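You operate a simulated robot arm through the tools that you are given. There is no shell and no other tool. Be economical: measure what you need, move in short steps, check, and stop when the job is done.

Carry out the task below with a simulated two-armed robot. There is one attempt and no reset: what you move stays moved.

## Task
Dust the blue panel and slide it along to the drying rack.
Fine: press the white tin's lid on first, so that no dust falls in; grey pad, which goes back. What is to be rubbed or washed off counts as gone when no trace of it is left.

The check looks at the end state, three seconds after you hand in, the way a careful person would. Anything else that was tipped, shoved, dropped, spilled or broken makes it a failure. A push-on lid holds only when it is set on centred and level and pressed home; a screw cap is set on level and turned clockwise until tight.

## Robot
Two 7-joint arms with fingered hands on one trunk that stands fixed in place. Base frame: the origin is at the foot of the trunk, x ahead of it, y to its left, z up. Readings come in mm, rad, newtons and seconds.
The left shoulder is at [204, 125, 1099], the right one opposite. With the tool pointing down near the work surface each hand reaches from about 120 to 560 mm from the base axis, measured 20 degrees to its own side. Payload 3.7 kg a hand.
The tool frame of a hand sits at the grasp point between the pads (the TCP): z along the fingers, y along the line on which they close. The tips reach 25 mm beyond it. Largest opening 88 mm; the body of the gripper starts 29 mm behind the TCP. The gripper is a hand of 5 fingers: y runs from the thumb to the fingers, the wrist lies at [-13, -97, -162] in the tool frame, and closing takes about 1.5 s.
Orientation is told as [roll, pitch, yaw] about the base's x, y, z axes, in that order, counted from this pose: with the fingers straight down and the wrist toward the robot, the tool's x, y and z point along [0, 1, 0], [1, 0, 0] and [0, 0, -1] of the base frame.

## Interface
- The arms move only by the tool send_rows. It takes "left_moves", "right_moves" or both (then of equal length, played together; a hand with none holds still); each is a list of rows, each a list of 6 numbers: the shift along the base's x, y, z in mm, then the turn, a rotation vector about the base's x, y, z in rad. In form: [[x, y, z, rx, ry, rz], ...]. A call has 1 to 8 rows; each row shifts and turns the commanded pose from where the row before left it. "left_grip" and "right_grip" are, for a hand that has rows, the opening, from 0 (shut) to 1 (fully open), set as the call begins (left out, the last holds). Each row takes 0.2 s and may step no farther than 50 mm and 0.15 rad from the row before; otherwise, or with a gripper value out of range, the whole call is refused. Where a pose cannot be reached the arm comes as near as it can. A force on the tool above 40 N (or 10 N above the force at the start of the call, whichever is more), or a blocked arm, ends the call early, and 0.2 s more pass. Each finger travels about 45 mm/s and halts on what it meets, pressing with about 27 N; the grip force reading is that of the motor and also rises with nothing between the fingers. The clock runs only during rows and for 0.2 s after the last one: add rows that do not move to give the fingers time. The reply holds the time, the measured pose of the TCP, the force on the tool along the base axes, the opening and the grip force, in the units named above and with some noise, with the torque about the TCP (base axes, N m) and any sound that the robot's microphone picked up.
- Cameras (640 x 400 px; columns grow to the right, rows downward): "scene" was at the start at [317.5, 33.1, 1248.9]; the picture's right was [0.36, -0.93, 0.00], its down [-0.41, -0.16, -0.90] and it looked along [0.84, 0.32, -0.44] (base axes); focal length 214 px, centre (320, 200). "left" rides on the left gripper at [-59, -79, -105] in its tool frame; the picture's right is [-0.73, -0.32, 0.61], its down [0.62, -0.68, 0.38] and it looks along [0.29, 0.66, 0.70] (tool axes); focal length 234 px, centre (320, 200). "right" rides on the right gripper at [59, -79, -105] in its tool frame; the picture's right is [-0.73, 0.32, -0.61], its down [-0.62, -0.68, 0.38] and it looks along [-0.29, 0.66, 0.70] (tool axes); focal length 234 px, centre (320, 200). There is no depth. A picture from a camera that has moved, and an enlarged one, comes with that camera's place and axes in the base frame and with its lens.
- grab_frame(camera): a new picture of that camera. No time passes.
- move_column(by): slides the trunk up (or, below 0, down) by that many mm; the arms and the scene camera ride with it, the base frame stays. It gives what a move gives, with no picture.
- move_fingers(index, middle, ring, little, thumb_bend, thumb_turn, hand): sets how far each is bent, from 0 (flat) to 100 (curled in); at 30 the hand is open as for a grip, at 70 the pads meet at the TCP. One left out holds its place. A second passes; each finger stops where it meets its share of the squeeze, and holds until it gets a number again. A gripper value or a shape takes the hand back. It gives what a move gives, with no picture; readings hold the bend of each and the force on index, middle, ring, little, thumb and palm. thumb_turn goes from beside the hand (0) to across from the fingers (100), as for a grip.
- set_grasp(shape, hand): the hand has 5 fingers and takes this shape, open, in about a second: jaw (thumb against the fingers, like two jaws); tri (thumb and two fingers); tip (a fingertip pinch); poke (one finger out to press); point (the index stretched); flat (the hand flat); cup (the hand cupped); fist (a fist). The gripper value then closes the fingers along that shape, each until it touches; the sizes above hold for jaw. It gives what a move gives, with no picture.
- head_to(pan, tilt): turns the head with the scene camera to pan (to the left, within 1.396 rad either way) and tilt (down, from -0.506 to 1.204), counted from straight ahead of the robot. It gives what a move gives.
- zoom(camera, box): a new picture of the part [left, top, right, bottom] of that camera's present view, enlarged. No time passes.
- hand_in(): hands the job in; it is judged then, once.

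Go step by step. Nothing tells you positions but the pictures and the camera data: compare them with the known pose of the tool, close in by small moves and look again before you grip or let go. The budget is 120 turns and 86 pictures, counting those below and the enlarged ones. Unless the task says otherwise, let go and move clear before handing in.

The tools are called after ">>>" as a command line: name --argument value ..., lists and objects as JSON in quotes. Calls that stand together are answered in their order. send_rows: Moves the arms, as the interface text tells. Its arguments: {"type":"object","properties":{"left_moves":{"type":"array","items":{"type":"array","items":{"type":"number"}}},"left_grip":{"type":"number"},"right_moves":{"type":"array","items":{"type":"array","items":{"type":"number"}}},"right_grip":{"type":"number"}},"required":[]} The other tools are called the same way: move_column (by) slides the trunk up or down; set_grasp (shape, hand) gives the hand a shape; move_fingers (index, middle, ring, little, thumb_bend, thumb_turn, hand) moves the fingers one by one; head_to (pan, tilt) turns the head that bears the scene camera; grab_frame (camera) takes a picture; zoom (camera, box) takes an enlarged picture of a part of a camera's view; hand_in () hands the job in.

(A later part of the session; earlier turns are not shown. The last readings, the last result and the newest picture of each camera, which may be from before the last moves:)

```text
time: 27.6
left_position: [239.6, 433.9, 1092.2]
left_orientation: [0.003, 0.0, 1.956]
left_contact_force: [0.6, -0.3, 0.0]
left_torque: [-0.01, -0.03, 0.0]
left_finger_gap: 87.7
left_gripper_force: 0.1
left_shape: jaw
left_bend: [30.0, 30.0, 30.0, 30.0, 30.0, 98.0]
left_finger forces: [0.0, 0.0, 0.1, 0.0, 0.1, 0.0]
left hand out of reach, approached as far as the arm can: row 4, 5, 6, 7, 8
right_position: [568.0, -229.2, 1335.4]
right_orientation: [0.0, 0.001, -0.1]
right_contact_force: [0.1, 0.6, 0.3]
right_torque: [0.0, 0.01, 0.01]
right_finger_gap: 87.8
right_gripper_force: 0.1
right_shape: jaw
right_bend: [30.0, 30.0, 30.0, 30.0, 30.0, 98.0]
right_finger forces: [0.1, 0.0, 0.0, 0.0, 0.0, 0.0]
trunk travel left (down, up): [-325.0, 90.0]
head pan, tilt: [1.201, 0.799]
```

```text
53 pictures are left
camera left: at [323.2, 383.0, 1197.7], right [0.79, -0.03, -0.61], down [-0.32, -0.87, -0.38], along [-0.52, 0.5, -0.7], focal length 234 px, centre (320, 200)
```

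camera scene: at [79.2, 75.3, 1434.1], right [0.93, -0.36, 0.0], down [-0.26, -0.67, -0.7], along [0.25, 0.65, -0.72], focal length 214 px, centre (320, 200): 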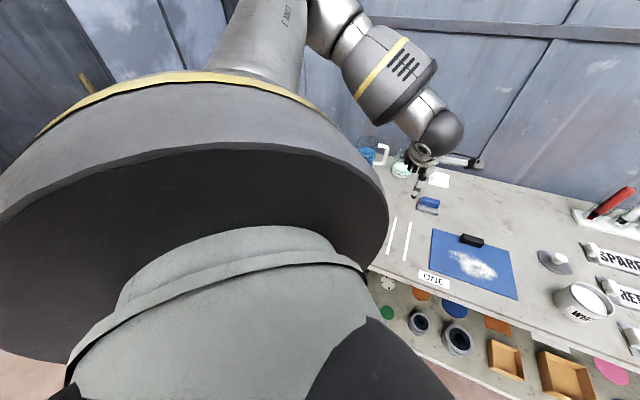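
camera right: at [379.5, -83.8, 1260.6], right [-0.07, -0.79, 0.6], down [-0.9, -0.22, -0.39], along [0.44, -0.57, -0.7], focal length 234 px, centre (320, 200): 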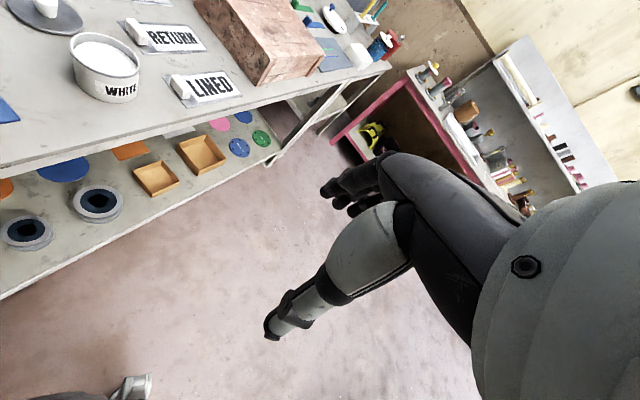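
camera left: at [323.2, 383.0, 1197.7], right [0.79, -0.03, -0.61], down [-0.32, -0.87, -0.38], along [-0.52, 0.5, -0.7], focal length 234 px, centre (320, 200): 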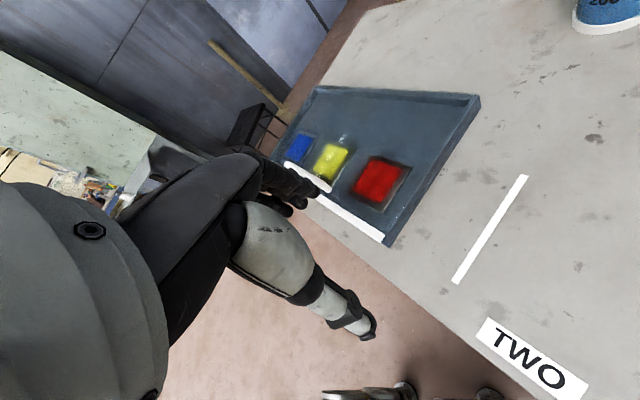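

>>> zoom --camera "left" --box '[270, 70, 590, 270]'

```text
2.00 times, centred on (430, 170) of left
camera zoom: at [323.2, 383.0, 1197.7], right [0.79, -0.03, -0.61], down [-0.32, -0.87, -0.38], along [-0.52, 0.5, -0.7], focal length 468 px, centre (100, 260)
```

zoom: 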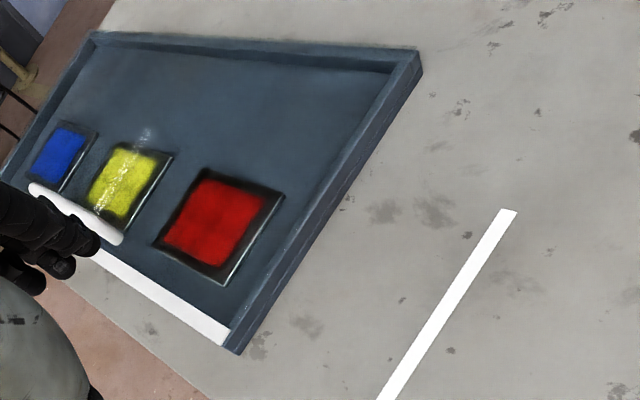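

The tray carries only painted tiles and is the only rack-like thing the panel can be slid along to, so I take it as the drying rack. First the lid: I raise the left hand clear and lower the trunk to gain reach.

>>> send_rows --left_moves '[[10, 0, 40, 0, 0, -0.14], [15, 0, 40, 0, 0, -0.14], [15, 0, 40, 0, 0, -0.14], [15, 0, 40, 0, 0, -0.14], [15, 0, 40, 0, 0, -0.14], [15, 0, 30, 0, 0, -0.14], [15, 0, 30, 0, 0, -0.14], [15, 0, 30, 0, 0, -0.14]]'

>>> move_column --by -230

>>> head_to --pan 0.3 --tilt 0.6

>>> grab_frame --camera "scene"

```text
time: 29.4
left_position: [363.8, 438.9, 1382.2]
left_orientation: [0.0, 0.0, 0.827]
left_contact_force: [-0.1, 0.1, -0.2]
left_torque: [0.0, 0.0, 0.02]
left_finger_gap: 87.8
left_gripper_force: 0.0
left_shape: jaw
left_bend: [30.0, 30.0, 30.0, 30.0, 30.0, 98.0]
left_finger forces: [0.0, 0.0, 0.0, 0.0, 0.1, 0.0]
left hand out of reach, approached as far as the arm can: row 1
right_position: [568.4, -227.5, 1334.6]
right_orientation: [0.0, 0.0, -0.099]
right_contact_force: [0.9, 0.3, 0.0]
right_torque: [-0.04, -0.01, 0.01]
right_finger_gap: 87.9
right_gripper_force: 0.0
right_shape: jaw
right_bend: [30.0, 30.0, 30.0, 30.0, 30.0, 98.0]
right_finger forces: [0.0, 0.0, 0.0, 0.1, 0.0, 0.0]
trunk travel left (down, up): [-325.0, 90.0]
head pan, tilt: [1.201, 0.799]
```

```text
time: 31.9
left_position: [361.7, 439.5, 1151.7]
left_orientation: [0.0, -0.001, 0.832]
left_contact_force: [0.3, 0.4, 0.4]
left_torque: [-0.02, -0.04, 0.01]
left_finger_gap: 87.9
left_gripper_force: 0.1
left_shape: jaw
left_bend: [30.0, 30.0, 30.0, 30.0, 30.0, 98.0]
left_finger forces: [0.0, 0.1, 0.0, 0.0, 0.1, 0.0]
right_position: [566.5, -228.9, 1106.0]
right_orientation: [0.0, -0.002, -0.1]
right_contact_force: [0.1, -0.5, 0.1]
right_torque: [-0.01, -0.03, 0.01]
right_finger_gap: 87.9
right_gripper_force: 0.1
right_shape: jaw
right_bend: [30.0, 30.0, 30.0, 30.0, 30.0, 98.0]
right_finger forces: [0.0, 0.0, 0.0, 0.1, 0.0, 0.1]
trunk travel left (down, up): [-95.0, 320.0]
head pan, tilt: [1.201, 0.799]
```

```text
time: 33.1
left_position: [362.3, 439.7, 1149.8]
left_orientation: [-0.001, 0.0, 0.832]
left_contact_force: [0.5, -0.1, 0.2]
left_torque: [0.01, 0.0, 0.0]
left_finger_gap: 87.8
left_gripper_force: 0.0
left_shape: jaw
left_bend: [30.0, 30.0, 30.0, 30.0, 30.0, 98.0]
left_finger forces: [0.0, 0.0, 0.0, 0.0, 0.0, 0.0]
right_position: [567.8, -227.9, 1104.4]
right_orientation: [0.001, 0.001, -0.1]
right_contact_force: [0.4, 0.5, 0.5]
right_torque: [0.01, 0.01, 0.01]
right_finger_gap: 87.7
right_gripper_force: 0.0
right_shape: jaw
right_bend: [30.0, 30.0, 30.0, 30.0, 30.0, 98.0]
right_finger forces: [0.1, 0.0, 0.0, 0.0, 0.0, 0.0]
trunk travel left (down, up): [-95.0, 320.0]
head pan, tilt: [0.3, 0.6]
```

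```text
51 pictures are left
camera scene: at [347.0, 26.2, 1199.8], right [0.3, -0.96, 0.0], down [-0.54, -0.17, -0.82], along [0.79, 0.24, -0.57], focal length 214 px, centre (320, 200)
```

scene: 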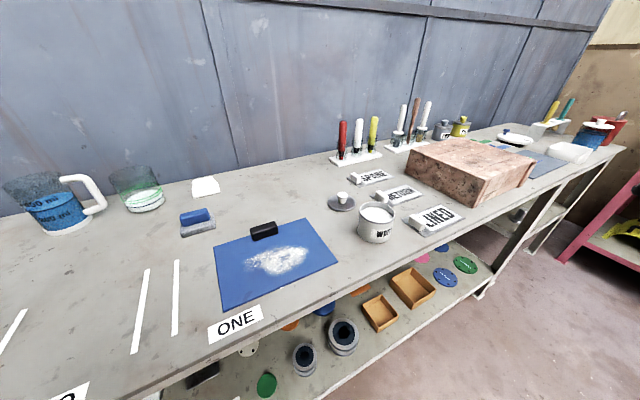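

The trunk leans forward as it goes down, which helps the reach. I lower it some more and bring the right hand up above the tin and lid.

>>> move_column --by -60

>>> send_rows --right_moves '[[24, 36, 0, 0, 0, 0.056], [24, 36, 0, 0, 0, 0.056], [24, 36, 0, 0, 0, 0.056], [24, 36, 0, 0, 0, 0.056], [24, 36, 0, 0, 0, 0.056], [24, 36, 0, 0, 0, 0.056], [24, 36, 0, 0, 0, 0.056], [24, 36, 0, 0, 0, 0.056]]'

>>> grab_frame --camera "right"

>>> grab_frame --camera "scene"

```text
time: 34.1
left_position: [360.9, 439.1, 1091.2]
left_orientation: [-0.001, -0.001, 0.83]
left_contact_force: [-0.6, 0.1, 0.3]
left_torque: [0.03, 0.02, -0.02]
left_finger_gap: 87.6
left_gripper_force: 0.1
left_shape: jaw
left_bend: [30.0, 30.0, 30.0, 30.0, 30.0, 98.0]
left_finger forces: [0.0, 0.0, 0.1, 0.1, 0.0, 0.0]
right_position: [566.6, -227.6, 1046.3]
right_orientation: [0.001, -0.002, -0.101]
right_contact_force: [0.1, -0.2, 0.6]
right_torque: [-0.02, -0.03, 0.01]
right_finger_gap: 87.3
right_gripper_force: 0.0
right_shape: jaw
right_bend: [30.0, 30.0, 30.0, 30.0, 30.0, 98.0]
right_finger forces: [0.1, 0.0, 0.1, 0.0, 0.0, 0.0]
trunk travel left (down, up): [-35.0, 380.0]
head pan, tilt: [0.3, 0.6]
```

```text
time: 35.9
left_position: [363.4, 440.4, 1089.6]
left_orientation: [0.0, 0.001, 0.832]
left_contact_force: [0.0, -0.1, 0.2]
left_torque: [-0.02, 0.02, 0.02]
left_finger_gap: 87.8
left_gripper_force: 0.0
left_shape: jaw
left_bend: [30.0, 30.0, 30.0, 30.0, 30.0, 98.0]
left_finger forces: [0.0, 0.1, 0.0, 0.0, 0.0, 0.1]
right_position: [760.5, 61.7, 1046.7]
right_orientation: [-0.002, 0.0, 0.349]
right_contact_force: [0.7, 0.3, -0.3]
right_torque: [0.04, -0.02, -0.01]
right_finger_gap: 87.7
right_gripper_force: 0.1
right_shape: jaw
right_bend: [30.0, 30.0, 30.0, 30.0, 30.0, 98.0]
right_finger forces: [0.0, 0.1, 0.0, 0.0, 0.1, 0.0]
trunk travel left (down, up): [-35.0, 380.0]
head pan, tilt: [0.3, 0.6]
```

```text
50 pictures are left
camera right: at [665.8, 90.6, 1152.3], right [0.55, -0.57, 0.61], down [-0.43, -0.82, -0.38], along [0.72, -0.05, -0.7], focal length 234 px, centre (320, 200)
```

right: 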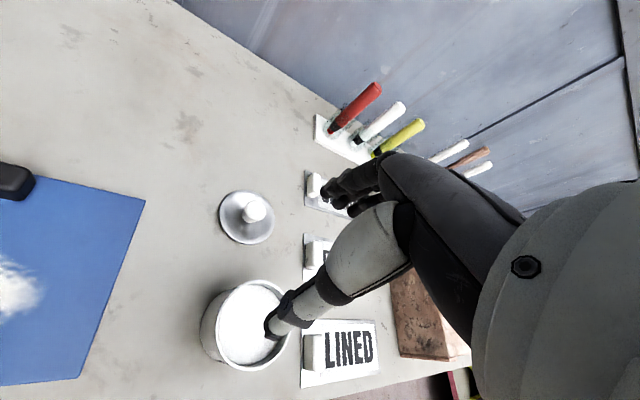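

```text
49 pictures are left
camera scene: at [396.9, 26.3, 1128.8], right [0.3, -0.96, 0.0], down [-0.54, -0.17, -0.82], along [0.79, 0.24, -0.57], focal length 214 px, centre (320, 200)
```

scene: 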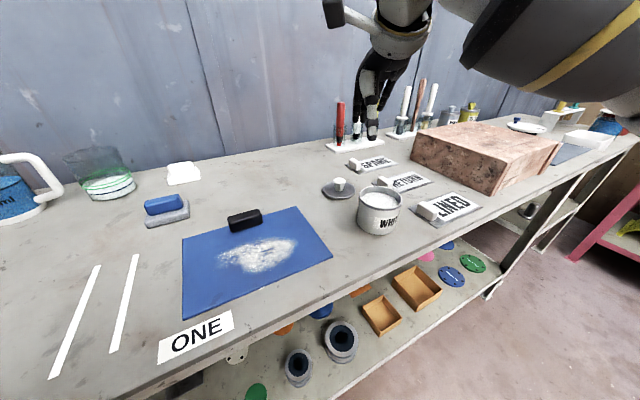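

The reach is fine: I place the lid's knob at about (843, 113, 865) and the tin's rim at (738, 18, 906). I move the right hand above the knob and look again.

>>> send_rows --right_moves '[[21, 13, -10, 0, 0, 0], [21, 13, -20, 0, 0, 0], [21, 13, -40, 0, 0, 0], [20, 12, -40, 0, 0, 0], [0, 0, 0, 0, 0, 0]]'

>>> grab_frame --camera "right"

>>> zoom --camera "scene" --box '[280, 110, 440, 210]'

```text
time: 37.1
left_position: [361.1, 439.4, 1092.5]
left_orientation: [-0.001, 0.0, 0.833]
left_contact_force: [-0.2, 0.5, 0.7]
left_torque: [0.02, -0.02, -0.02]
left_finger_gap: 87.7
left_gripper_force: 0.0
left_shape: jaw
left_bend: [30.0, 30.0, 30.0, 30.0, 30.0, 98.0]
left_finger forces: [0.0, 0.0, 0.0, 0.1, 0.0, 0.0]
right_position: [842.1, 110.9, 934.7]
right_orientation: [-0.001, 0.0, 0.347]
right_contact_force: [-0.8, 0.3, -0.1]
right_torque: [0.01, 0.0, 0.06]
right_finger_gap: 87.7
right_gripper_force: 0.1
right_shape: jaw
right_bend: [30.0, 30.0, 30.0, 30.0, 30.0, 98.0]
right_finger forces: [0.1, 0.0, 0.1, 0.0, 0.0, 0.0]
trunk travel left (down, up): [-35.0, 380.0]
head pan, tilt: [0.3, 0.6]
```

```text
48 pictures are left
camera right: at [748.5, 139.2, 1040.2], right [0.55, -0.57, 0.61], down [-0.43, -0.82, -0.38], along [0.72, -0.05, -0.7], focal length 234 px, centre (320, 200)
```

right: 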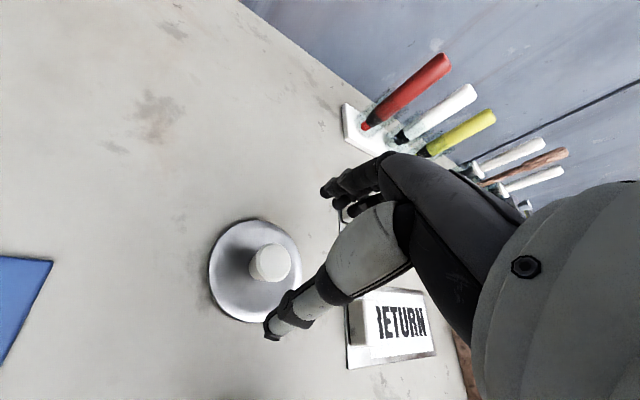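

```text
4.00 times, centred on (360, 160) of scene
camera zoom: at [396.5, 26.2, 1129.1], right [0.3, -0.96, 0.0], down [-0.54, -0.17, -0.83], along [0.79, 0.24, -0.56], focal length 858 px, centre (160, 360)
```

zoom: 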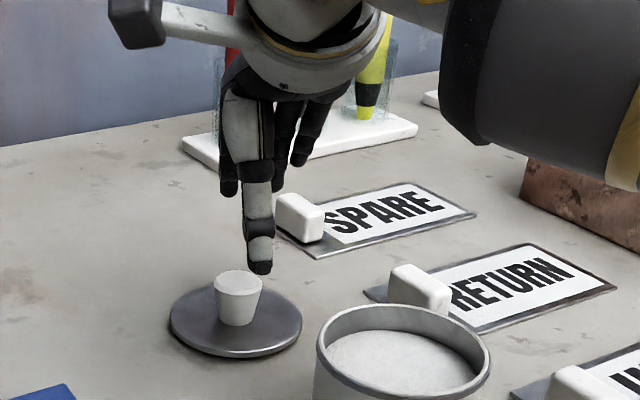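

Cross-checking three rays puts the knob's top at about (830, 113, 886) and the lid's disc near z 860. I move over it and descend part way.

>>> send_rows --right_moves '[[-6, 1, 0, 0, 0, 0], [-6, 1, -10, 0, 0, 0], [0, 0, -15, 0, 0, 0], [0, 0, -10, 0, 0, 0], [0, 0, 0, 0, 0, 0]]'

>>> zoom --camera "right" --box '[160, 150, 400, 300]'

>>> zoom --camera "scene" --box '[280, 130, 420, 218]'

```text
time: 38.3
left_position: [361.8, 439.7, 1092.0]
left_orientation: [0.0, -0.001, 0.834]
left_contact_force: [-1.2, -0.5, 0.4]
left_torque: [0.02, -0.01, 0.0]
left_finger_gap: 87.8
left_gripper_force: 0.0
left_shape: jaw
left_bend: [30.0, 30.0, 30.0, 30.0, 30.0, 98.0]
left_finger forces: [0.1, 0.0, 0.0, 0.0, 0.1, 0.0]
right_position: [830.9, 112.6, 899.8]
right_orientation: [0.0, 0.0, 0.349]
right_contact_force: [-1.7, -0.1, 0.3]
right_torque: [-0.01, -0.01, 0.0]
right_finger_gap: 87.6
right_gripper_force: 0.1
right_shape: jaw
right_bend: [30.0, 30.0, 30.0, 30.0, 30.0, 98.0]
right_finger forces: [0.0, 0.0, 0.0, 0.0, 0.0, 0.1]
trunk travel left (down, up): [-35.0, 380.0]
head pan, tilt: [0.3, 0.6]
```

```text
2.67 times, centred on (280, 225) of right
camera zoom: at [736.9, 140.3, 1004.3], right [0.55, -0.57, 0.61], down [-0.43, -0.82, -0.38], along [0.72, -0.05, -0.7], focal length 624 px, centre (427, 133)
```

zoom: 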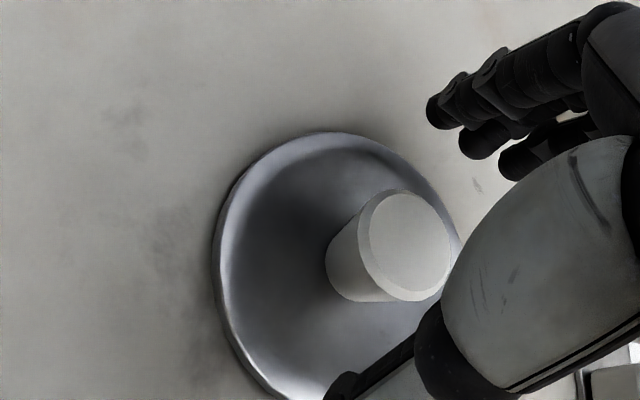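

```text
4.55 times, centred on (350, 174) of scene
camera zoom: at [396.8, 26.2, 1128.9], right [0.3, -0.96, 0.0], down [-0.54, -0.17, -0.83], along [0.79, 0.24, -0.56], focal length 975 px, centre (184, 318)
```

zoom: 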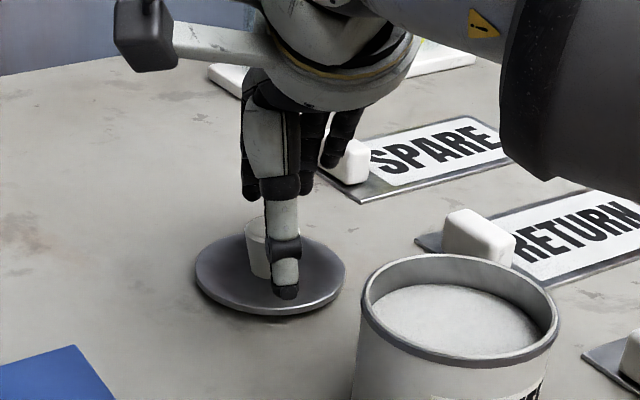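

The knob's top lies at (831, 112), right below the grasp point. I go down 10 mm and close.

>>> send_rows --right_moves '[[0, 0, -10, 0, 0, 0], [0, 0, 0, 0, 0, 0]]'

>>> send_rows --right_moves '[[0, 0, 0, 0, 0, 0], [0, 0, 0, 0, 0, 0], [0, 0, 0, 0, 0, 0], [0, 0, 0, 0, 0, 0], [0, 0, 0, 0, 0, 0], [0, 0, 0, 0, 0, 0], [0, 0, 0, 0, 0, 0], [0, 0, 0, 0, 0, 0]]' --right_grip 0

>>> zoom --camera "scene" --box '[280, 130, 420, 218]'

```text
time: 38.9
left_position: [360.9, 439.5, 1091.6]
left_orientation: [0.0, 0.0, 0.833]
left_contact_force: [0.2, -0.9, 0.5]
left_torque: [-0.01, 0.0, 0.01]
left_finger_gap: 87.6
left_gripper_force: 0.0
left_shape: jaw
left_bend: [30.0, 30.0, 30.0, 30.0, 30.0, 98.0]
left_finger forces: [0.0, 0.0, 0.0, 0.1, 0.1, 0.1]
right_position: [831.5, 112.0, 888.9]
right_orientation: [-0.001, -0.001, 0.348]
right_contact_force: [-0.5, -0.5, 0.2]
right_torque: [0.0, 0.01, 0.03]
right_finger_gap: 87.8
right_gripper_force: 0.0
right_shape: jaw
right_bend: [30.0, 30.0, 30.0, 30.0, 30.0, 98.0]
right_finger forces: [0.0, 0.1, 0.1, 0.0, 0.0, 0.1]
trunk travel left (down, up): [-35.0, 380.0]
head pan, tilt: [0.3, 0.6]
```

```text
time: 40.7
left_position: [361.6, 440.2, 1089.8]
left_orientation: [0.0, 0.0, 0.832]
left_contact_force: [-0.4, 0.2, -0.3]
left_torque: [0.0, 0.03, -0.03]
left_finger_gap: 87.7
left_gripper_force: 0.0
left_shape: jaw
left_bend: [30.0, 30.0, 30.0, 30.0, 30.0, 98.0]
left_finger forces: [0.0, 0.0, 0.0, 0.0, 0.0, 0.0]
right_position: [831.1, 111.7, 888.7]
right_orientation: [0.0, 0.002, 0.346]
right_contact_force: [0.1, 0.0, 0.7]
right_torque: [-0.01, -0.02, 0.03]
right_finger_gap: 17.2
right_gripper_force: 26.1
right_shape: jaw
right_bend: [73.0, 60.0, 67.0, 66.0, 76.0, 100.0]
right_finger forces: [15.7, 6.4, 0.0, 0.1, 22.6, 0.0]
trunk travel left (down, up): [-35.0, 380.0]
head pan, tilt: [0.3, 0.6]
```

```text
4.55 times, centred on (350, 174) of scene
camera zoom: at [396.9, 26.1, 1128.9], right [0.3, -0.96, 0.0], down [-0.54, -0.17, -0.83], along [0.79, 0.24, -0.56], focal length 975 px, centre (184, 318)
```

zoom: 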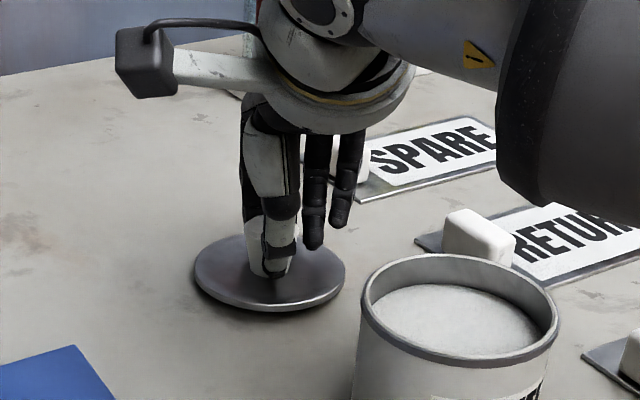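

The knob is held between thumb, index and middle finger. I lift straight up and look.

>>> send_rows --right_moves '[[0, 0, 10, 0, 0, 0], [0, 0, 15, 0, 0, 0], [0, 0, 25, 0, 0, 0], [0, 0, 30, 0, 0, 0], [0, 0, 10, 0, 0, 0]]'

>>> grab_frame --camera "right"

>>> zoom --camera "scene" --box '[270, 90, 450, 203]'

```text
time: 41.9
left_position: [362.4, 440.0, 1089.7]
left_orientation: [0.0, -0.001, 0.834]
left_contact_force: [0.9, 1.0, 0.1]
left_torque: [0.01, -0.01, 0.0]
left_finger_gap: 87.8
left_gripper_force: 0.0
left_shape: jaw
left_bend: [30.0, 30.0, 30.0, 30.0, 30.0, 98.0]
left_finger forces: [0.0, 0.0, 0.0, 0.0, 0.0, 0.1]
right_position: [832.1, 114.5, 979.6]
right_orientation: [0.0, 0.0, 0.347]
right_contact_force: [0.1, 0.7, -0.3]
right_torque: [-0.01, -0.01, 0.0]
right_finger_gap: 16.9
right_gripper_force: 27.1
right_shape: jaw
right_bend: [73.0, 60.0, 67.0, 66.0, 76.0, 100.0]
right_finger forces: [15.7, 6.5, 0.0, 0.0, 22.5, 0.0]
trunk travel left (down, up): [-35.0, 380.0]
head pan, tilt: [0.3, 0.6]
```

```text
43 pictures are left
camera right: at [738.8, 141.9, 1084.3], right [0.55, -0.57, 0.61], down [-0.43, -0.82, -0.38], along [0.72, -0.05, -0.7], focal length 234 px, centre (320, 200)
```

right: 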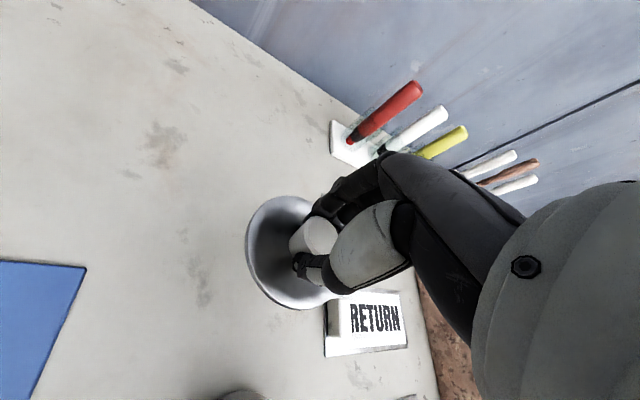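

```text
3.54 times, centred on (360, 146) of scene
camera zoom: at [397.0, 26.1, 1128.8], right [0.3, -0.96, 0.0], down [-0.54, -0.17, -0.83], along [0.79, 0.24, -0.56], focal length 759 px, centre (178, 389)
```

zoom: 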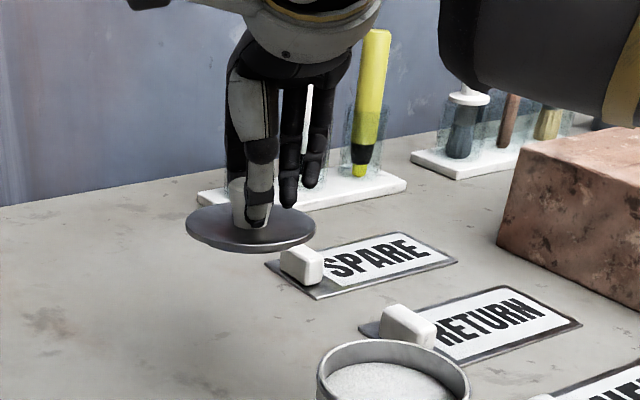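

The lid hangs level in the grip. I move up and toward the tin, and measure the tin's rim with the hand camera.

>>> send_rows --right_moves '[[-18, -13, 20, 0, 0, 0], [-18, -13, 20, 0, 0, 0], [-18, -13, 20, 0, 0, 0], [-18, -13, 10, 0, 0, 0], [0, 0, 0, 0, 0, 0]]'

>>> zoom --camera "right" --box '[160, 200, 400, 350]'

>>> zoom --camera "scene" --box '[300, 60, 460, 240]'

```text
time: 43.1
left_position: [362.4, 437.8, 1091.2]
left_orientation: [0.001, -0.001, 0.831]
left_contact_force: [0.0, 0.5, -0.3]
left_torque: [0.04, 0.01, -0.01]
left_finger_gap: 87.7
left_gripper_force: 0.0
left_shape: jaw
left_bend: [30.0, 30.0, 30.0, 30.0, 30.0, 98.0]
left_finger forces: [0.1, 0.0, 0.0, 0.1, 0.1, 0.0]
right_position: [760.9, 61.1, 1048.6]
right_orientation: [0.0, -0.001, 0.349]
right_contact_force: [-0.5, 0.7, 0.1]
right_torque: [-0.05, 0.0, 0.03]
right_finger_gap: 17.1
right_gripper_force: 26.8
right_shape: jaw
right_bend: [73.0, 60.0, 67.0, 66.0, 76.0, 100.0]
right_finger forces: [15.7, 6.5, 0.0, 0.0, 22.5, 0.1]
trunk travel left (down, up): [-35.0, 380.0]
head pan, tilt: [0.3, 0.6]
```

```text
2.67 times, centred on (280, 275) of right
camera zoom: at [666.4, 87.9, 1153.7], right [0.55, -0.57, 0.61], down [-0.43, -0.82, -0.38], along [0.72, -0.05, -0.7], focal length 624 px, centre (427, 0)
```

zoom: 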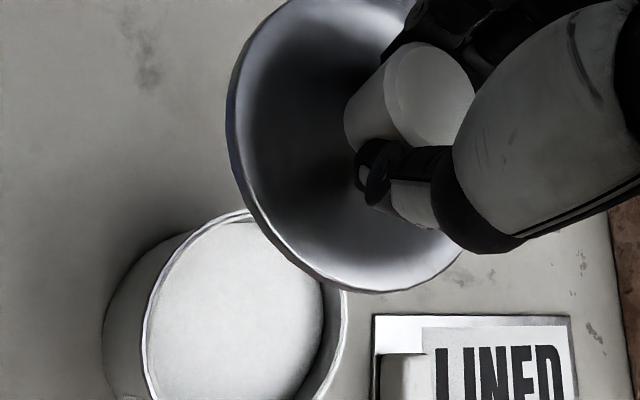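

```text
2.22 times, centred on (380, 150) of scene
camera zoom: at [397.0, 26.1, 1128.8], right [0.3, -0.96, 0.0], down [-0.54, -0.17, -0.83], along [0.79, 0.24, -0.56], focal length 477 px, centre (187, 311)
```

zoom: 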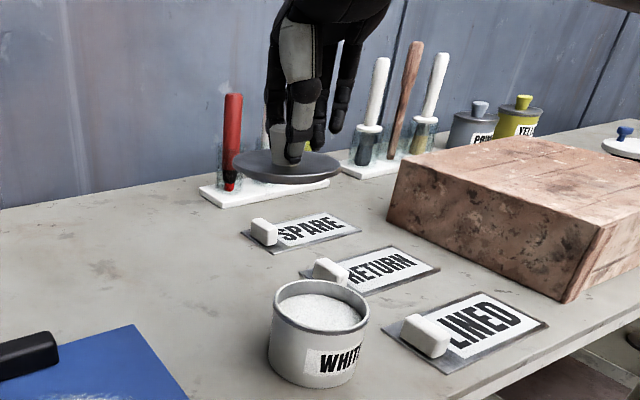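

I take the tin's centre at about (741, 17) with its rim near z 910. I bring the lid over it at some height and compare.

>>> send_rows --right_moves '[[-6, -15, -5, 0, 0, 0], [-7, -15, -20, 0, 0, 0], [-6, -14, -25, 0, 0, 0], [0, 0, -28, 0, 0, 0], [0, 0, 0, 0, 0, 0]]'

>>> zoom --camera "scene" --box '[320, 110, 440, 245]'

>>> zoom --camera "right" --box '[160, 150, 400, 350]'

```text
time: 44.3
left_position: [360.9, 440.3, 1090.6]
left_orientation: [0.0, 0.001, 0.834]
left_contact_force: [-0.8, -0.3, -0.2]
left_torque: [-0.01, -0.01, 0.0]
left_finger_gap: 87.9
left_gripper_force: 0.1
left_shape: jaw
left_bend: [30.0, 30.0, 30.0, 30.0, 30.0, 98.0]
left_finger forces: [0.0, 0.0, 0.1, 0.1, 0.1, 0.0]
right_position: [740.4, 13.8, 972.0]
right_orientation: [-0.001, 0.0, 0.347]
right_contact_force: [0.6, -0.2, 0.0]
right_torque: [0.0, 0.0, 0.02]
right_finger_gap: 17.1
right_gripper_force: 27.2
right_shape: jaw
right_bend: [73.0, 60.0, 67.0, 66.0, 76.0, 100.0]
right_finger forces: [15.7, 6.5, 0.0, 0.1, 22.5, 0.1]
trunk travel left (down, up): [-35.0, 380.0]
head pan, tilt: [0.3, 0.6]
```

```text
2.96 times, centred on (380, 178) of scene
camera zoom: at [396.7, 26.2, 1129.0], right [0.3, -0.96, 0.0], down [-0.54, -0.17, -0.83], along [0.79, 0.24, -0.56], focal length 636 px, centre (142, 267)
```

zoom: 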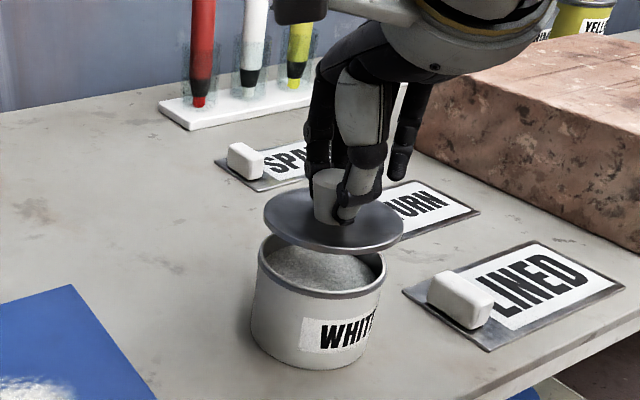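

```text
2.00 times, centred on (280, 250) of right
camera zoom: at [645.8, 42.8, 1076.8], right [0.55, -0.57, 0.61], down [-0.43, -0.82, -0.38], along [0.72, -0.05, -0.7], focal length 468 px, centre (400, 100)
```

zoom: 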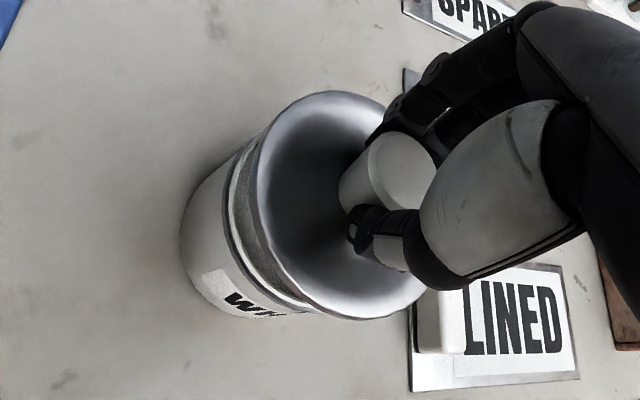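

The lid is centred on the tin to within about 2 mm. I correct that and descend in small steps until it meets the rim.

>>> send_rows --right_moves '[[2, 1.5, -8, 0, 0, 0], [0, 0, -8, 0, 0, 0], [0, 0, -5, 0, 0, 0], [0, 0, 0, 0, 0, 0]]'

>>> zoom --camera "scene" --box '[330, 140, 430, 240]'

```text
time: 45.3
left_position: [362.5, 439.9, 1090.3]
left_orientation: [0.0, 0.0, 0.834]
left_contact_force: [-0.4, 0.1, -0.6]
left_torque: [0.02, 0.0, 0.0]
left_finger_gap: 87.7
left_gripper_force: 0.0
left_shape: jaw
left_bend: [30.0, 30.0, 30.0, 30.0, 30.0, 98.0]
left_finger forces: [0.0, 0.0, 0.0, 0.0, 0.1, 0.0]
right_position: [742.2, 17.2, 949.5]
right_orientation: [0.001, -0.001, 0.349]
right_contact_force: [0.0, 0.0, -0.6]
right_torque: [-0.02, -0.01, -0.02]
right_finger_gap: 17.0
right_gripper_force: 27.1
right_shape: jaw
right_bend: [73.0, 60.0, 67.0, 66.0, 76.0, 100.0]
right_finger forces: [15.7, 6.5, 0.0, 0.0, 22.5, 0.0]
trunk travel left (down, up): [-35.0, 380.0]
head pan, tilt: [0.3, 0.6]
```

```text
4.00 times, centred on (380, 190) of scene
camera zoom: at [396.9, 26.2, 1128.9], right [0.3, -0.96, 0.0], down [-0.54, -0.17, -0.83], along [0.79, 0.24, -0.56], focal length 858 px, centre (80, 240)
```

zoom: 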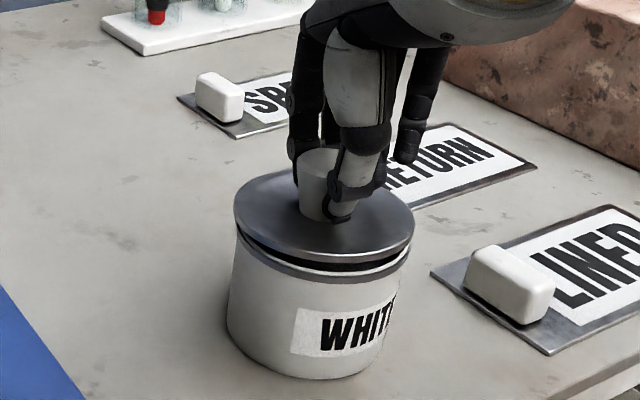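

The lid sits centred, a few millimetres above the rim. I press down gently in small steps.

>>> send_rows --right_moves '[[0, 0, -2, 0, 0, 0], [0, 0, -2, 0, 0, 0], [0, 0, -2, 0, 0, 0], [0, 0, -1, 0, 0, 0]]'

>>> zoom --camera "scene" --box '[330, 140, 430, 240]'

```text
time: 46.3
left_position: [361.9, 438.0, 1092.5]
left_orientation: [0.001, -0.002, 0.833]
left_contact_force: [-0.2, 0.0, -0.8]
left_torque: [0.01, -0.03, 0.01]
left_finger_gap: 87.7
left_gripper_force: 0.1
left_shape: jaw
left_bend: [30.0, 30.0, 30.0, 30.0, 30.0, 98.0]
left_finger forces: [0.0, 0.0, 0.0, 0.0, 0.0, 0.1]
right_position: [741.7, 19.1, 946.0]
right_orientation: [0.001, -0.005, 0.346]
right_contact_force: [1.1, -6.6, 13.8]
right_torque: [-0.11, -0.12, -0.04]
right_finger_gap: 17.5
right_gripper_force: 27.2
right_shape: jaw
right_bend: [73.0, 60.0, 67.0, 66.0, 76.0, 100.0]
right_finger forces: [13.3, 10.3, 0.1, 0.0, 24.0, 0.1]
trunk travel left (down, up): [-35.0, 380.0]
head pan, tilt: [0.3, 0.6]
```

```text
4.00 times, centred on (380, 190) of scene
camera zoom: at [395.6, 25.3, 1129.7], right [0.3, -0.96, 0.0], down [-0.54, -0.17, -0.83], along [0.79, 0.24, -0.56], focal length 858 px, centre (80, 240)
```

zoom: 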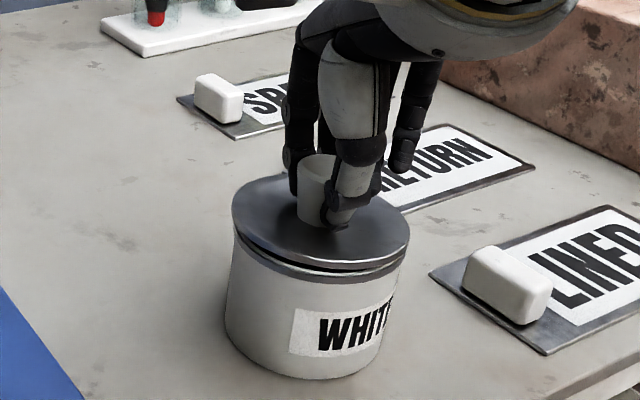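

The lid touched with 14 N and a side force toward −y, so it sits a bit too far to +y. I shift it 2 mm and press again.

>>> send_rows --right_moves '[[0, 0, 2, 0, 0, 0], [0, -2, 0, 0, 0, 0], [0, 0, -2, 0, 0, 0], [0, 0, -2, 0, 0, 0]]'

```text
time: 47.3
left_position: [360.4, 439.9, 1091.9]
left_orientation: [-0.001, -0.001, 0.832]
left_contact_force: [0.0, 0.5, 0.2]
left_torque: [0.02, -0.03, 0.01]
left_finger_gap: 87.8
left_gripper_force: 0.0
left_shape: jaw
left_bend: [30.0, 30.0, 30.0, 30.0, 30.0, 98.0]
left_finger forces: [0.0, 0.1, 0.0, 0.1, 0.1, 0.0]
right_position: [740.5, 17.2, 944.7]
right_orientation: [-0.001, -0.006, 0.348]
right_contact_force: [4.2, -0.7, 22.1]
right_torque: [0.09, -0.23, -0.05]
right_finger_gap: 18.4
right_gripper_force: 26.6
right_shape: jaw
right_bend: [73.0, 59.0, 67.0, 66.0, 77.0, 100.0]
right_finger forces: [20.9, 8.8, 0.0, 0.0, 22.8, 0.1]
trunk travel left (down, up): [-35.0, 380.0]
head pan, tilt: [0.3, 0.6]
```

The side force is nearly gone. I press on, nudging 1 mm in +x.

>>> send_rows --right_moves '[[1, 0, -2, 0, 0, 0], [0, 0, -2, 0, 0, 0], [0, 0, -2, 0, 0, 0], [0, 0, 0, 0, 0, 0]]'

>>> zoom --camera "scene" --box '[330, 140, 430, 240]'

```text
time: 48.2
left_position: [360.7, 439.2, 1091.5]
left_orientation: [0.001, -0.002, 0.832]
left_contact_force: [-0.2, -0.4, -0.4]
left_torque: [0.03, 0.02, 0.03]
left_finger_gap: 88.0
left_gripper_force: 0.0
left_shape: jaw
left_bend: [30.0, 30.0, 30.0, 30.0, 30.0, 98.0]
left_finger forces: [0.0, 0.0, 0.0, 0.1, 0.0, 0.0]
right_position: [741.8, 17.3, 944.8]
right_orientation: [0.007, -0.022, 0.348]
right_contact_force: [-3.2, -3.0, 18.4]
right_torque: [-0.05, 0.09, -0.03]
right_finger_gap: 18.7
right_gripper_force: 27.1
right_shape: jaw
right_bend: [74.0, 60.0, 67.0, 66.0, 77.0, 100.0]
right_finger forces: [14.9, 7.5, 0.0, 0.1, 33.3, 0.1]
trunk travel left (down, up): [-35.0, 380.0]
head pan, tilt: [0.3, 0.6]
stopped in row 4 (right hand): the force on the tool passed its limit at 41 N (the readings are from after the stop); the commanded pose is now the measured one
```

```text
4.00 times, centred on (380, 190) of scene
camera zoom: at [395.2, 25.5, 1129.1], right [0.3, -0.96, 0.0], down [-0.54, -0.17, -0.83], along [0.79, 0.24, -0.56], focal length 858 px, centre (80, 240)
```

zoom: 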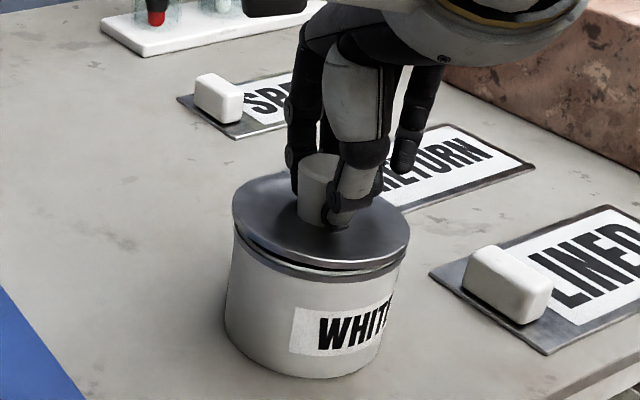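

The force passed 41 N without the lid going home, and there seems to be a gap on the left. I look closer at the gap.

>>> zoom --camera "scene" --box '[360, 175, 410, 215]'

>>> zoom --camera "right" --box '[200, 150, 400, 330]'

```text
10.00 times, centred on (385, 195) of scene
camera zoom: at [395.2, 25.5, 1129.1], right [0.3, -0.96, 0.0], down [-0.54, -0.17, -0.83], along [0.79, 0.24, -0.56], focal length 2145 px, centre (-330, 250)
```

zoom: 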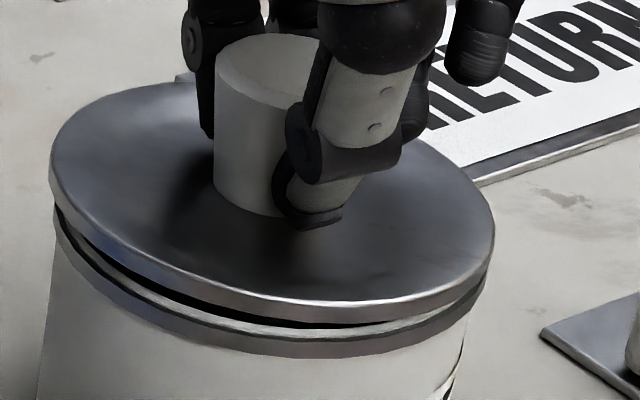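

```text
2.22 times, centred on (300, 240) of right
camera zoom: at [647.2, 43.8, 1048.5], right [0.54, -0.58, 0.61], down [-0.42, -0.81, -0.4], along [0.73, -0.04, -0.68], focal length 520 px, centre (364, 111)
```

zoom: 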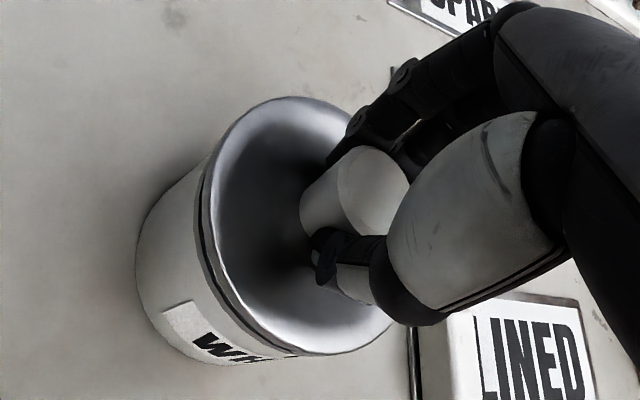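

The lid sits on the rim, a bit lower at the right. I let go, lift off, close the fingers and press on the knob's top from above, so that the force is central.

>>> send_rows --right_moves '[[0, 0, 0, 0, 0, 0], [0, 0, 0, 0, 0, 0], [0, 0, 0, 0, 0, 0], [0, 0, 0, 0, 0, 0], [0, 0, 0, 0, 0, 0], [0, 0, 0, 0, 0, 0], [0, 0, 0, 0, 0, 0]]' --right_grip 1

>>> send_rows --right_moves '[[0, 0, 15, 0, 0, 0], [0, 0, 30, 0, 0, 0], [0, 0, 30, 0, 0, 0], [0, 0, 0, 0, 0, 0]]'

>>> send_rows --right_moves '[[0, 0, 0, 0, 0.01, 0], [0, 0, 0, 0, 0.01, 0], [0, 0, 0, 0, 0, 0], [0, 0, 0, 0, 0, 0], [0, 0, 0, 0, 0, 0], [0, 0, 0, 0, 0, 0], [0, 0, 0, 0, 0, 0], [0, 0, 0, 0, 0, 0]]' --right_grip 0

>>> zoom --camera "scene" --box '[330, 110, 430, 220]'

>>> zoom --camera "right" --box '[200, 150, 400, 330]'

```text
time: 49.3
left_position: [365.2, 439.1, 1088.4]
left_orientation: [0.005, 0.003, 0.83]
left_contact_force: [0.4, 0.2, -0.8]
left_torque: [0.0, 0.05, -0.02]
left_finger_gap: 87.7
left_gripper_force: 0.1
left_shape: jaw
left_bend: [30.0, 30.0, 30.0, 30.0, 30.0, 98.0]
left_finger forces: [0.0, 0.0, 0.0, 0.0, 0.0, 0.1]
right_position: [746.5, 18.4, 941.2]
right_orientation: [0.009, -0.018, 0.347]
right_contact_force: [0.6, 0.5, -0.4]
right_torque: [-0.02, 0.03, 0.02]
right_finger_gap: 87.6
right_gripper_force: 0.1
right_shape: jaw
right_bend: [30.0, 30.0, 30.0, 30.0, 30.0, 98.0]
right_finger forces: [0.1, 0.0, 0.0, 0.1, 0.0, 0.1]
trunk travel left (down, up): [-35.0, 380.0]
head pan, tilt: [0.3, 0.6]
stopped in row 5 (right hand): the force on the tool passed its limit at 40 N (the readings are from after the stop); the commanded pose is now the measured one
```

```text
time: 50.3
left_position: [363.0, 438.5, 1090.5]
left_orientation: [0.001, 0.0, 0.834]
left_contact_force: [0.4, 0.4, 0.1]
left_torque: [-0.01, -0.01, 0.0]
left_finger_gap: 87.8
left_gripper_force: 0.0
left_shape: jaw
left_bend: [30.0, 30.0, 30.0, 30.0, 30.0, 98.0]
left_finger forces: [0.0, 0.0, 0.0, 0.0, 0.0, 0.1]
right_position: [744.9, 17.5, 1020.3]
right_orientation: [0.008, -0.022, 0.347]
right_contact_force: [0.3, -1.1, -0.4]
right_torque: [0.0, -0.01, -0.01]
right_finger_gap: 87.7
right_gripper_force: 0.0
right_shape: jaw
right_bend: [30.0, 30.0, 30.0, 30.0, 30.0, 98.0]
right_finger forces: [0.0, 0.0, 0.0, 0.1, 0.1, 0.0]
trunk travel left (down, up): [-35.0, 380.0]
head pan, tilt: [0.3, 0.6]
```

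```text
time: 52.1
left_position: [362.3, 440.2, 1091.0]
left_orientation: [-0.002, 0.0, 0.832]
left_contact_force: [0.2, 0.5, 0.3]
left_torque: [0.01, -0.02, 0.03]
left_finger_gap: 87.6
left_gripper_force: 0.1
left_shape: jaw
left_bend: [30.0, 30.0, 30.0, 30.0, 30.0, 98.0]
left_finger forces: [0.1, 0.0, 0.1, 0.1, 0.1, 0.1]
right_position: [744.8, 17.1, 1020.1]
right_orientation: [0.013, -0.003, 0.348]
right_contact_force: [0.1, 0.1, 0.4]
right_torque: [-0.03, 0.01, -0.01]
right_finger_gap: 0.2
right_gripper_force: 26.8
right_shape: jaw
right_bend: [70.0, 70.0, 70.0, 70.0, 38.0, 100.0]
right_finger forces: [0.1, 0.0, 0.1, 0.0, 0.1, 0.0]
trunk travel left (down, up): [-35.0, 380.0]
head pan, tilt: [0.3, 0.6]
```

```text
3.64 times, centred on (380, 165) of scene
camera zoom: at [396.9, 26.2, 1128.9], right [0.3, -0.96, 0.0], down [-0.54, -0.17, -0.83], along [0.79, 0.24, -0.56], focal length 780 px, centre (102, 327)
```

zoom: 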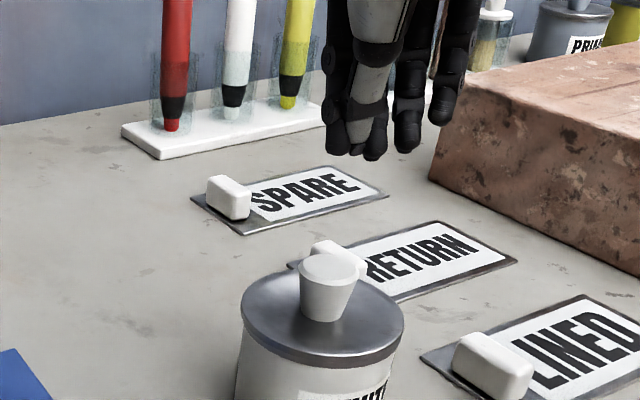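

```text
2.22 times, centred on (300, 240) of right
camera zoom: at [651.3, 44.3, 1126.3], right [0.55, -0.58, 0.6], down [-0.43, -0.81, -0.39], along [0.72, -0.04, -0.7], focal length 520 px, centre (364, 111)
```

zoom: 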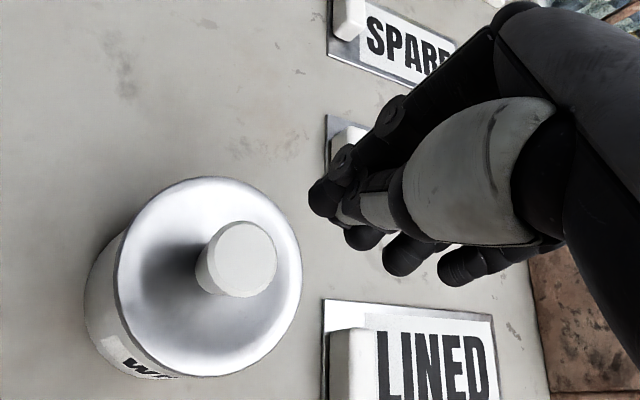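

The lid now looks seated. I press once more on the knob's top with the closed fingertips to make sure it is home.

>>> send_rows --right_moves '[[-2, -1, -20, 0, 0, 0], [0, 0, -20, 0, 0, 0], [0, 0, -8, 0, 0, 0], [0, 0, -5, 0, 0, 0], [0, 0, -4, 0, 0, 0], [0, 0, -4, 0, 0, 0], [0, 0, -4, 0, 0, 0], [0, 0, -4, 0, 0, 0]]'

```text
time: 53.8
left_position: [361.6, 439.0, 1091.2]
left_orientation: [0.0, -0.002, 0.832]
left_contact_force: [0.1, 0.0, 0.3]
left_torque: [0.01, 0.01, 0.01]
left_finger_gap: 87.6
left_gripper_force: 0.0
left_shape: jaw
left_bend: [30.0, 30.0, 30.0, 30.0, 30.0, 98.0]
left_finger forces: [0.1, 0.0, 0.0, 0.1, 0.0, 0.0]
right_position: [744.1, 17.5, 965.2]
right_orientation: [0.018, -0.03, 0.344]
right_contact_force: [-1.2, -0.9, 15.7]
right_torque: [-0.04, 0.01, 0.01]
right_finger_gap: 0.0
right_gripper_force: 27.1
right_shape: jaw
right_bend: [70.0, 70.0, 70.0, 70.0, 39.0, 100.0]
right_finger forces: [0.1, 21.0, 0.0, 0.0, 0.0, 0.1]
trunk travel left (down, up): [-35.0, 380.0]
head pan, tilt: [0.3, 0.6]
heard: snap
stopped in row 8 (right hand): the force on the tool passed its limit at 43 N (the readings are from after the stop); the commanded pose is now the measured one
```

A snap was heard, so the lid is home. I lift the right hand and park it back at the right, and bring the left hand above the grey pad near (632, 424).

>>> send_rows --right_moves '[[0, 0, 30, 0, 0, 0], [0, 0, 40, 0, 0, 0], [0, 0, 40, 0, 0, -0.05], [-20, -35, 10, 0, 0, -0.08], [-25, -40, 0, 0, 0, -0.08], [-25, -40, 0, 0, 0, -0.08], [-25, -40, 0, 0, 0, -0.08], [-25, -40, 0, 0, 0, -0.08]]' --left_moves '[[30, 0, 0, 0, 0, 0], [30, 0, 0, 0, 0, 0], [30, -3, 0, 0, 0, 0], [30, -3, 0, 0, 0, 0], [30, -3, -10, 0, 0, 0], [30, -3, -10, 0, 0, -0.05], [30, -2, -10, 0, 0, 0], [30, -2, -10, 0, 0, 0]]'

>>> grab_frame --camera "scene"

>>> grab_frame --camera "left"

```text
time: 55.6
left_position: [602.1, 423.1, 1051.0]
left_orientation: [-0.001, 0.0, 0.783]
left_contact_force: [0.4, -0.6, 0.1]
left_torque: [0.02, 0.01, 0.02]
left_finger_gap: 87.8
left_gripper_force: 0.1
left_shape: jaw
left_bend: [30.0, 30.0, 30.0, 30.0, 30.0, 98.0]
left_finger forces: [0.0, 0.1, 0.0, 0.0, 0.0, 0.0]
right_position: [624.0, -178.0, 1081.1]
right_orientation: [0.017, -0.023, -0.107]
right_contact_force: [0.0, 0.5, 0.5]
right_torque: [-0.01, -0.02, 0.01]
right_finger_gap: 0.1
right_gripper_force: 27.0
right_shape: jaw
right_bend: [70.0, 70.0, 70.0, 70.0, 40.0, 100.0]
right_finger forces: [0.0, 0.0, 0.0, 0.0, 0.0, 0.0]
trunk travel left (down, up): [-35.0, 380.0]
head pan, tilt: [0.3, 0.6]
```

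```text
30 pictures are left
camera scene: at [396.7, 26.2, 1129.0], right [0.3, -0.96, 0.0], down [-0.54, -0.17, -0.83], along [0.79, 0.24, -0.56], focal length 214 px, centre (320, 200)
```

scene: 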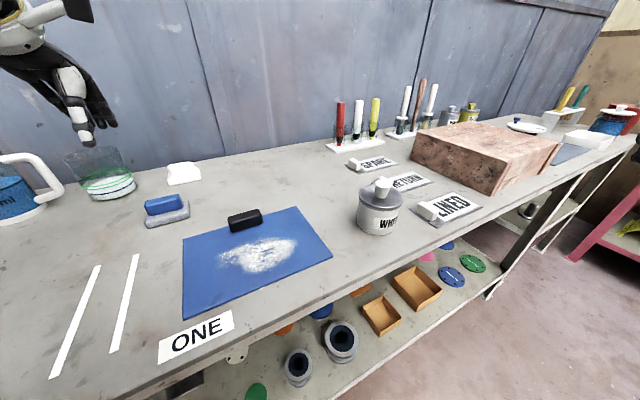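

```text
29 pictures are left
camera left: at [587.2, 326.5, 1157.4], right [0.28, -0.74, -0.61], down [-0.92, -0.04, -0.38], along [0.26, 0.67, -0.7], focal length 234 px, centre (320, 200)
```

left: 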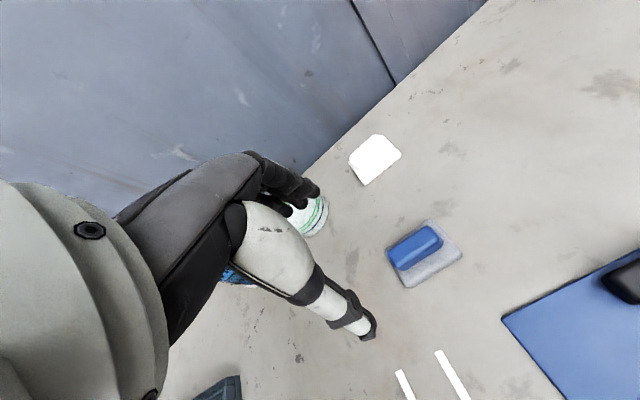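

The pad's handle is at about (638, 422), top near z 883, with its long side along the bench. I go over it and look closer.

>>> send_rows --left_moves '[[12, 0, -20, 0, 0, 0], [12, 0, -30, 0, 0, 0], [12, 0, -40, 0, 0, 0], [0, 0, -20, 0, 0, 0], [0, 0, 0, 0, 0, 0]]'

>>> grab_frame --camera "left"

>>> zoom --camera "scene" --box '[100, 130, 260, 240]'

```text
time: 56.8
left_position: [639.3, 424.0, 940.8]
left_orientation: [-0.001, 0.001, 0.783]
left_contact_force: [-0.1, 0.3, 0.1]
left_torque: [-0.03, -0.02, -0.01]
left_finger_gap: 87.8
left_gripper_force: 0.1
left_shape: jaw
left_bend: [30.0, 30.0, 30.0, 30.0, 30.0, 98.0]
left_finger forces: [0.0, 0.0, 0.1, 0.0, 0.0, 0.0]
right_position: [623.9, -178.0, 1082.3]
right_orientation: [0.017, -0.022, -0.109]
right_contact_force: [0.6, 0.4, 0.2]
right_torque: [-0.01, 0.0, -0.02]
right_finger_gap: 0.0
right_gripper_force: 27.3
right_shape: jaw
right_bend: [70.0, 70.0, 70.0, 70.0, 40.0, 100.0]
right_finger forces: [0.1, 0.1, 0.1, 0.0, 0.0, 0.0]
trunk travel left (down, up): [-35.0, 380.0]
head pan, tilt: [0.3, 0.6]
```

```text
28 pictures are left
camera left: at [624.6, 326.4, 1046.3], right [0.28, -0.74, -0.61], down [-0.92, -0.04, -0.38], along [0.26, 0.67, -0.7], focal length 234 px, centre (320, 200)
```

left: 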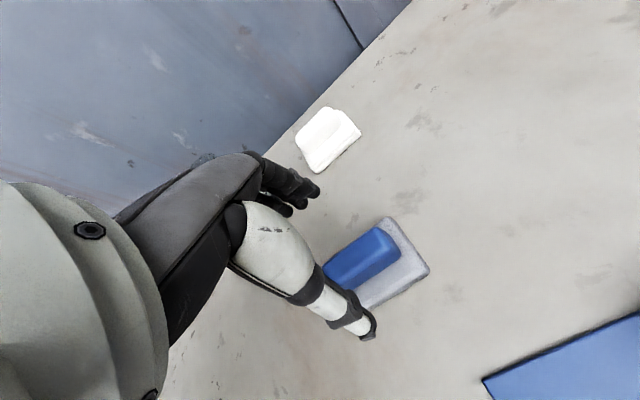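

```text
3.64 times, centred on (180, 185) of scene
camera zoom: at [396.8, 26.1, 1128.9], right [0.3, -0.96, 0.0], down [-0.54, -0.17, -0.83], along [0.79, 0.24, -0.56], focal length 780 px, centre (829, 254)
```

zoom: 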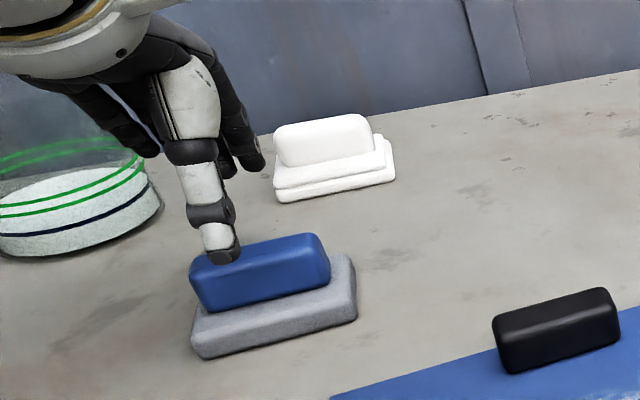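

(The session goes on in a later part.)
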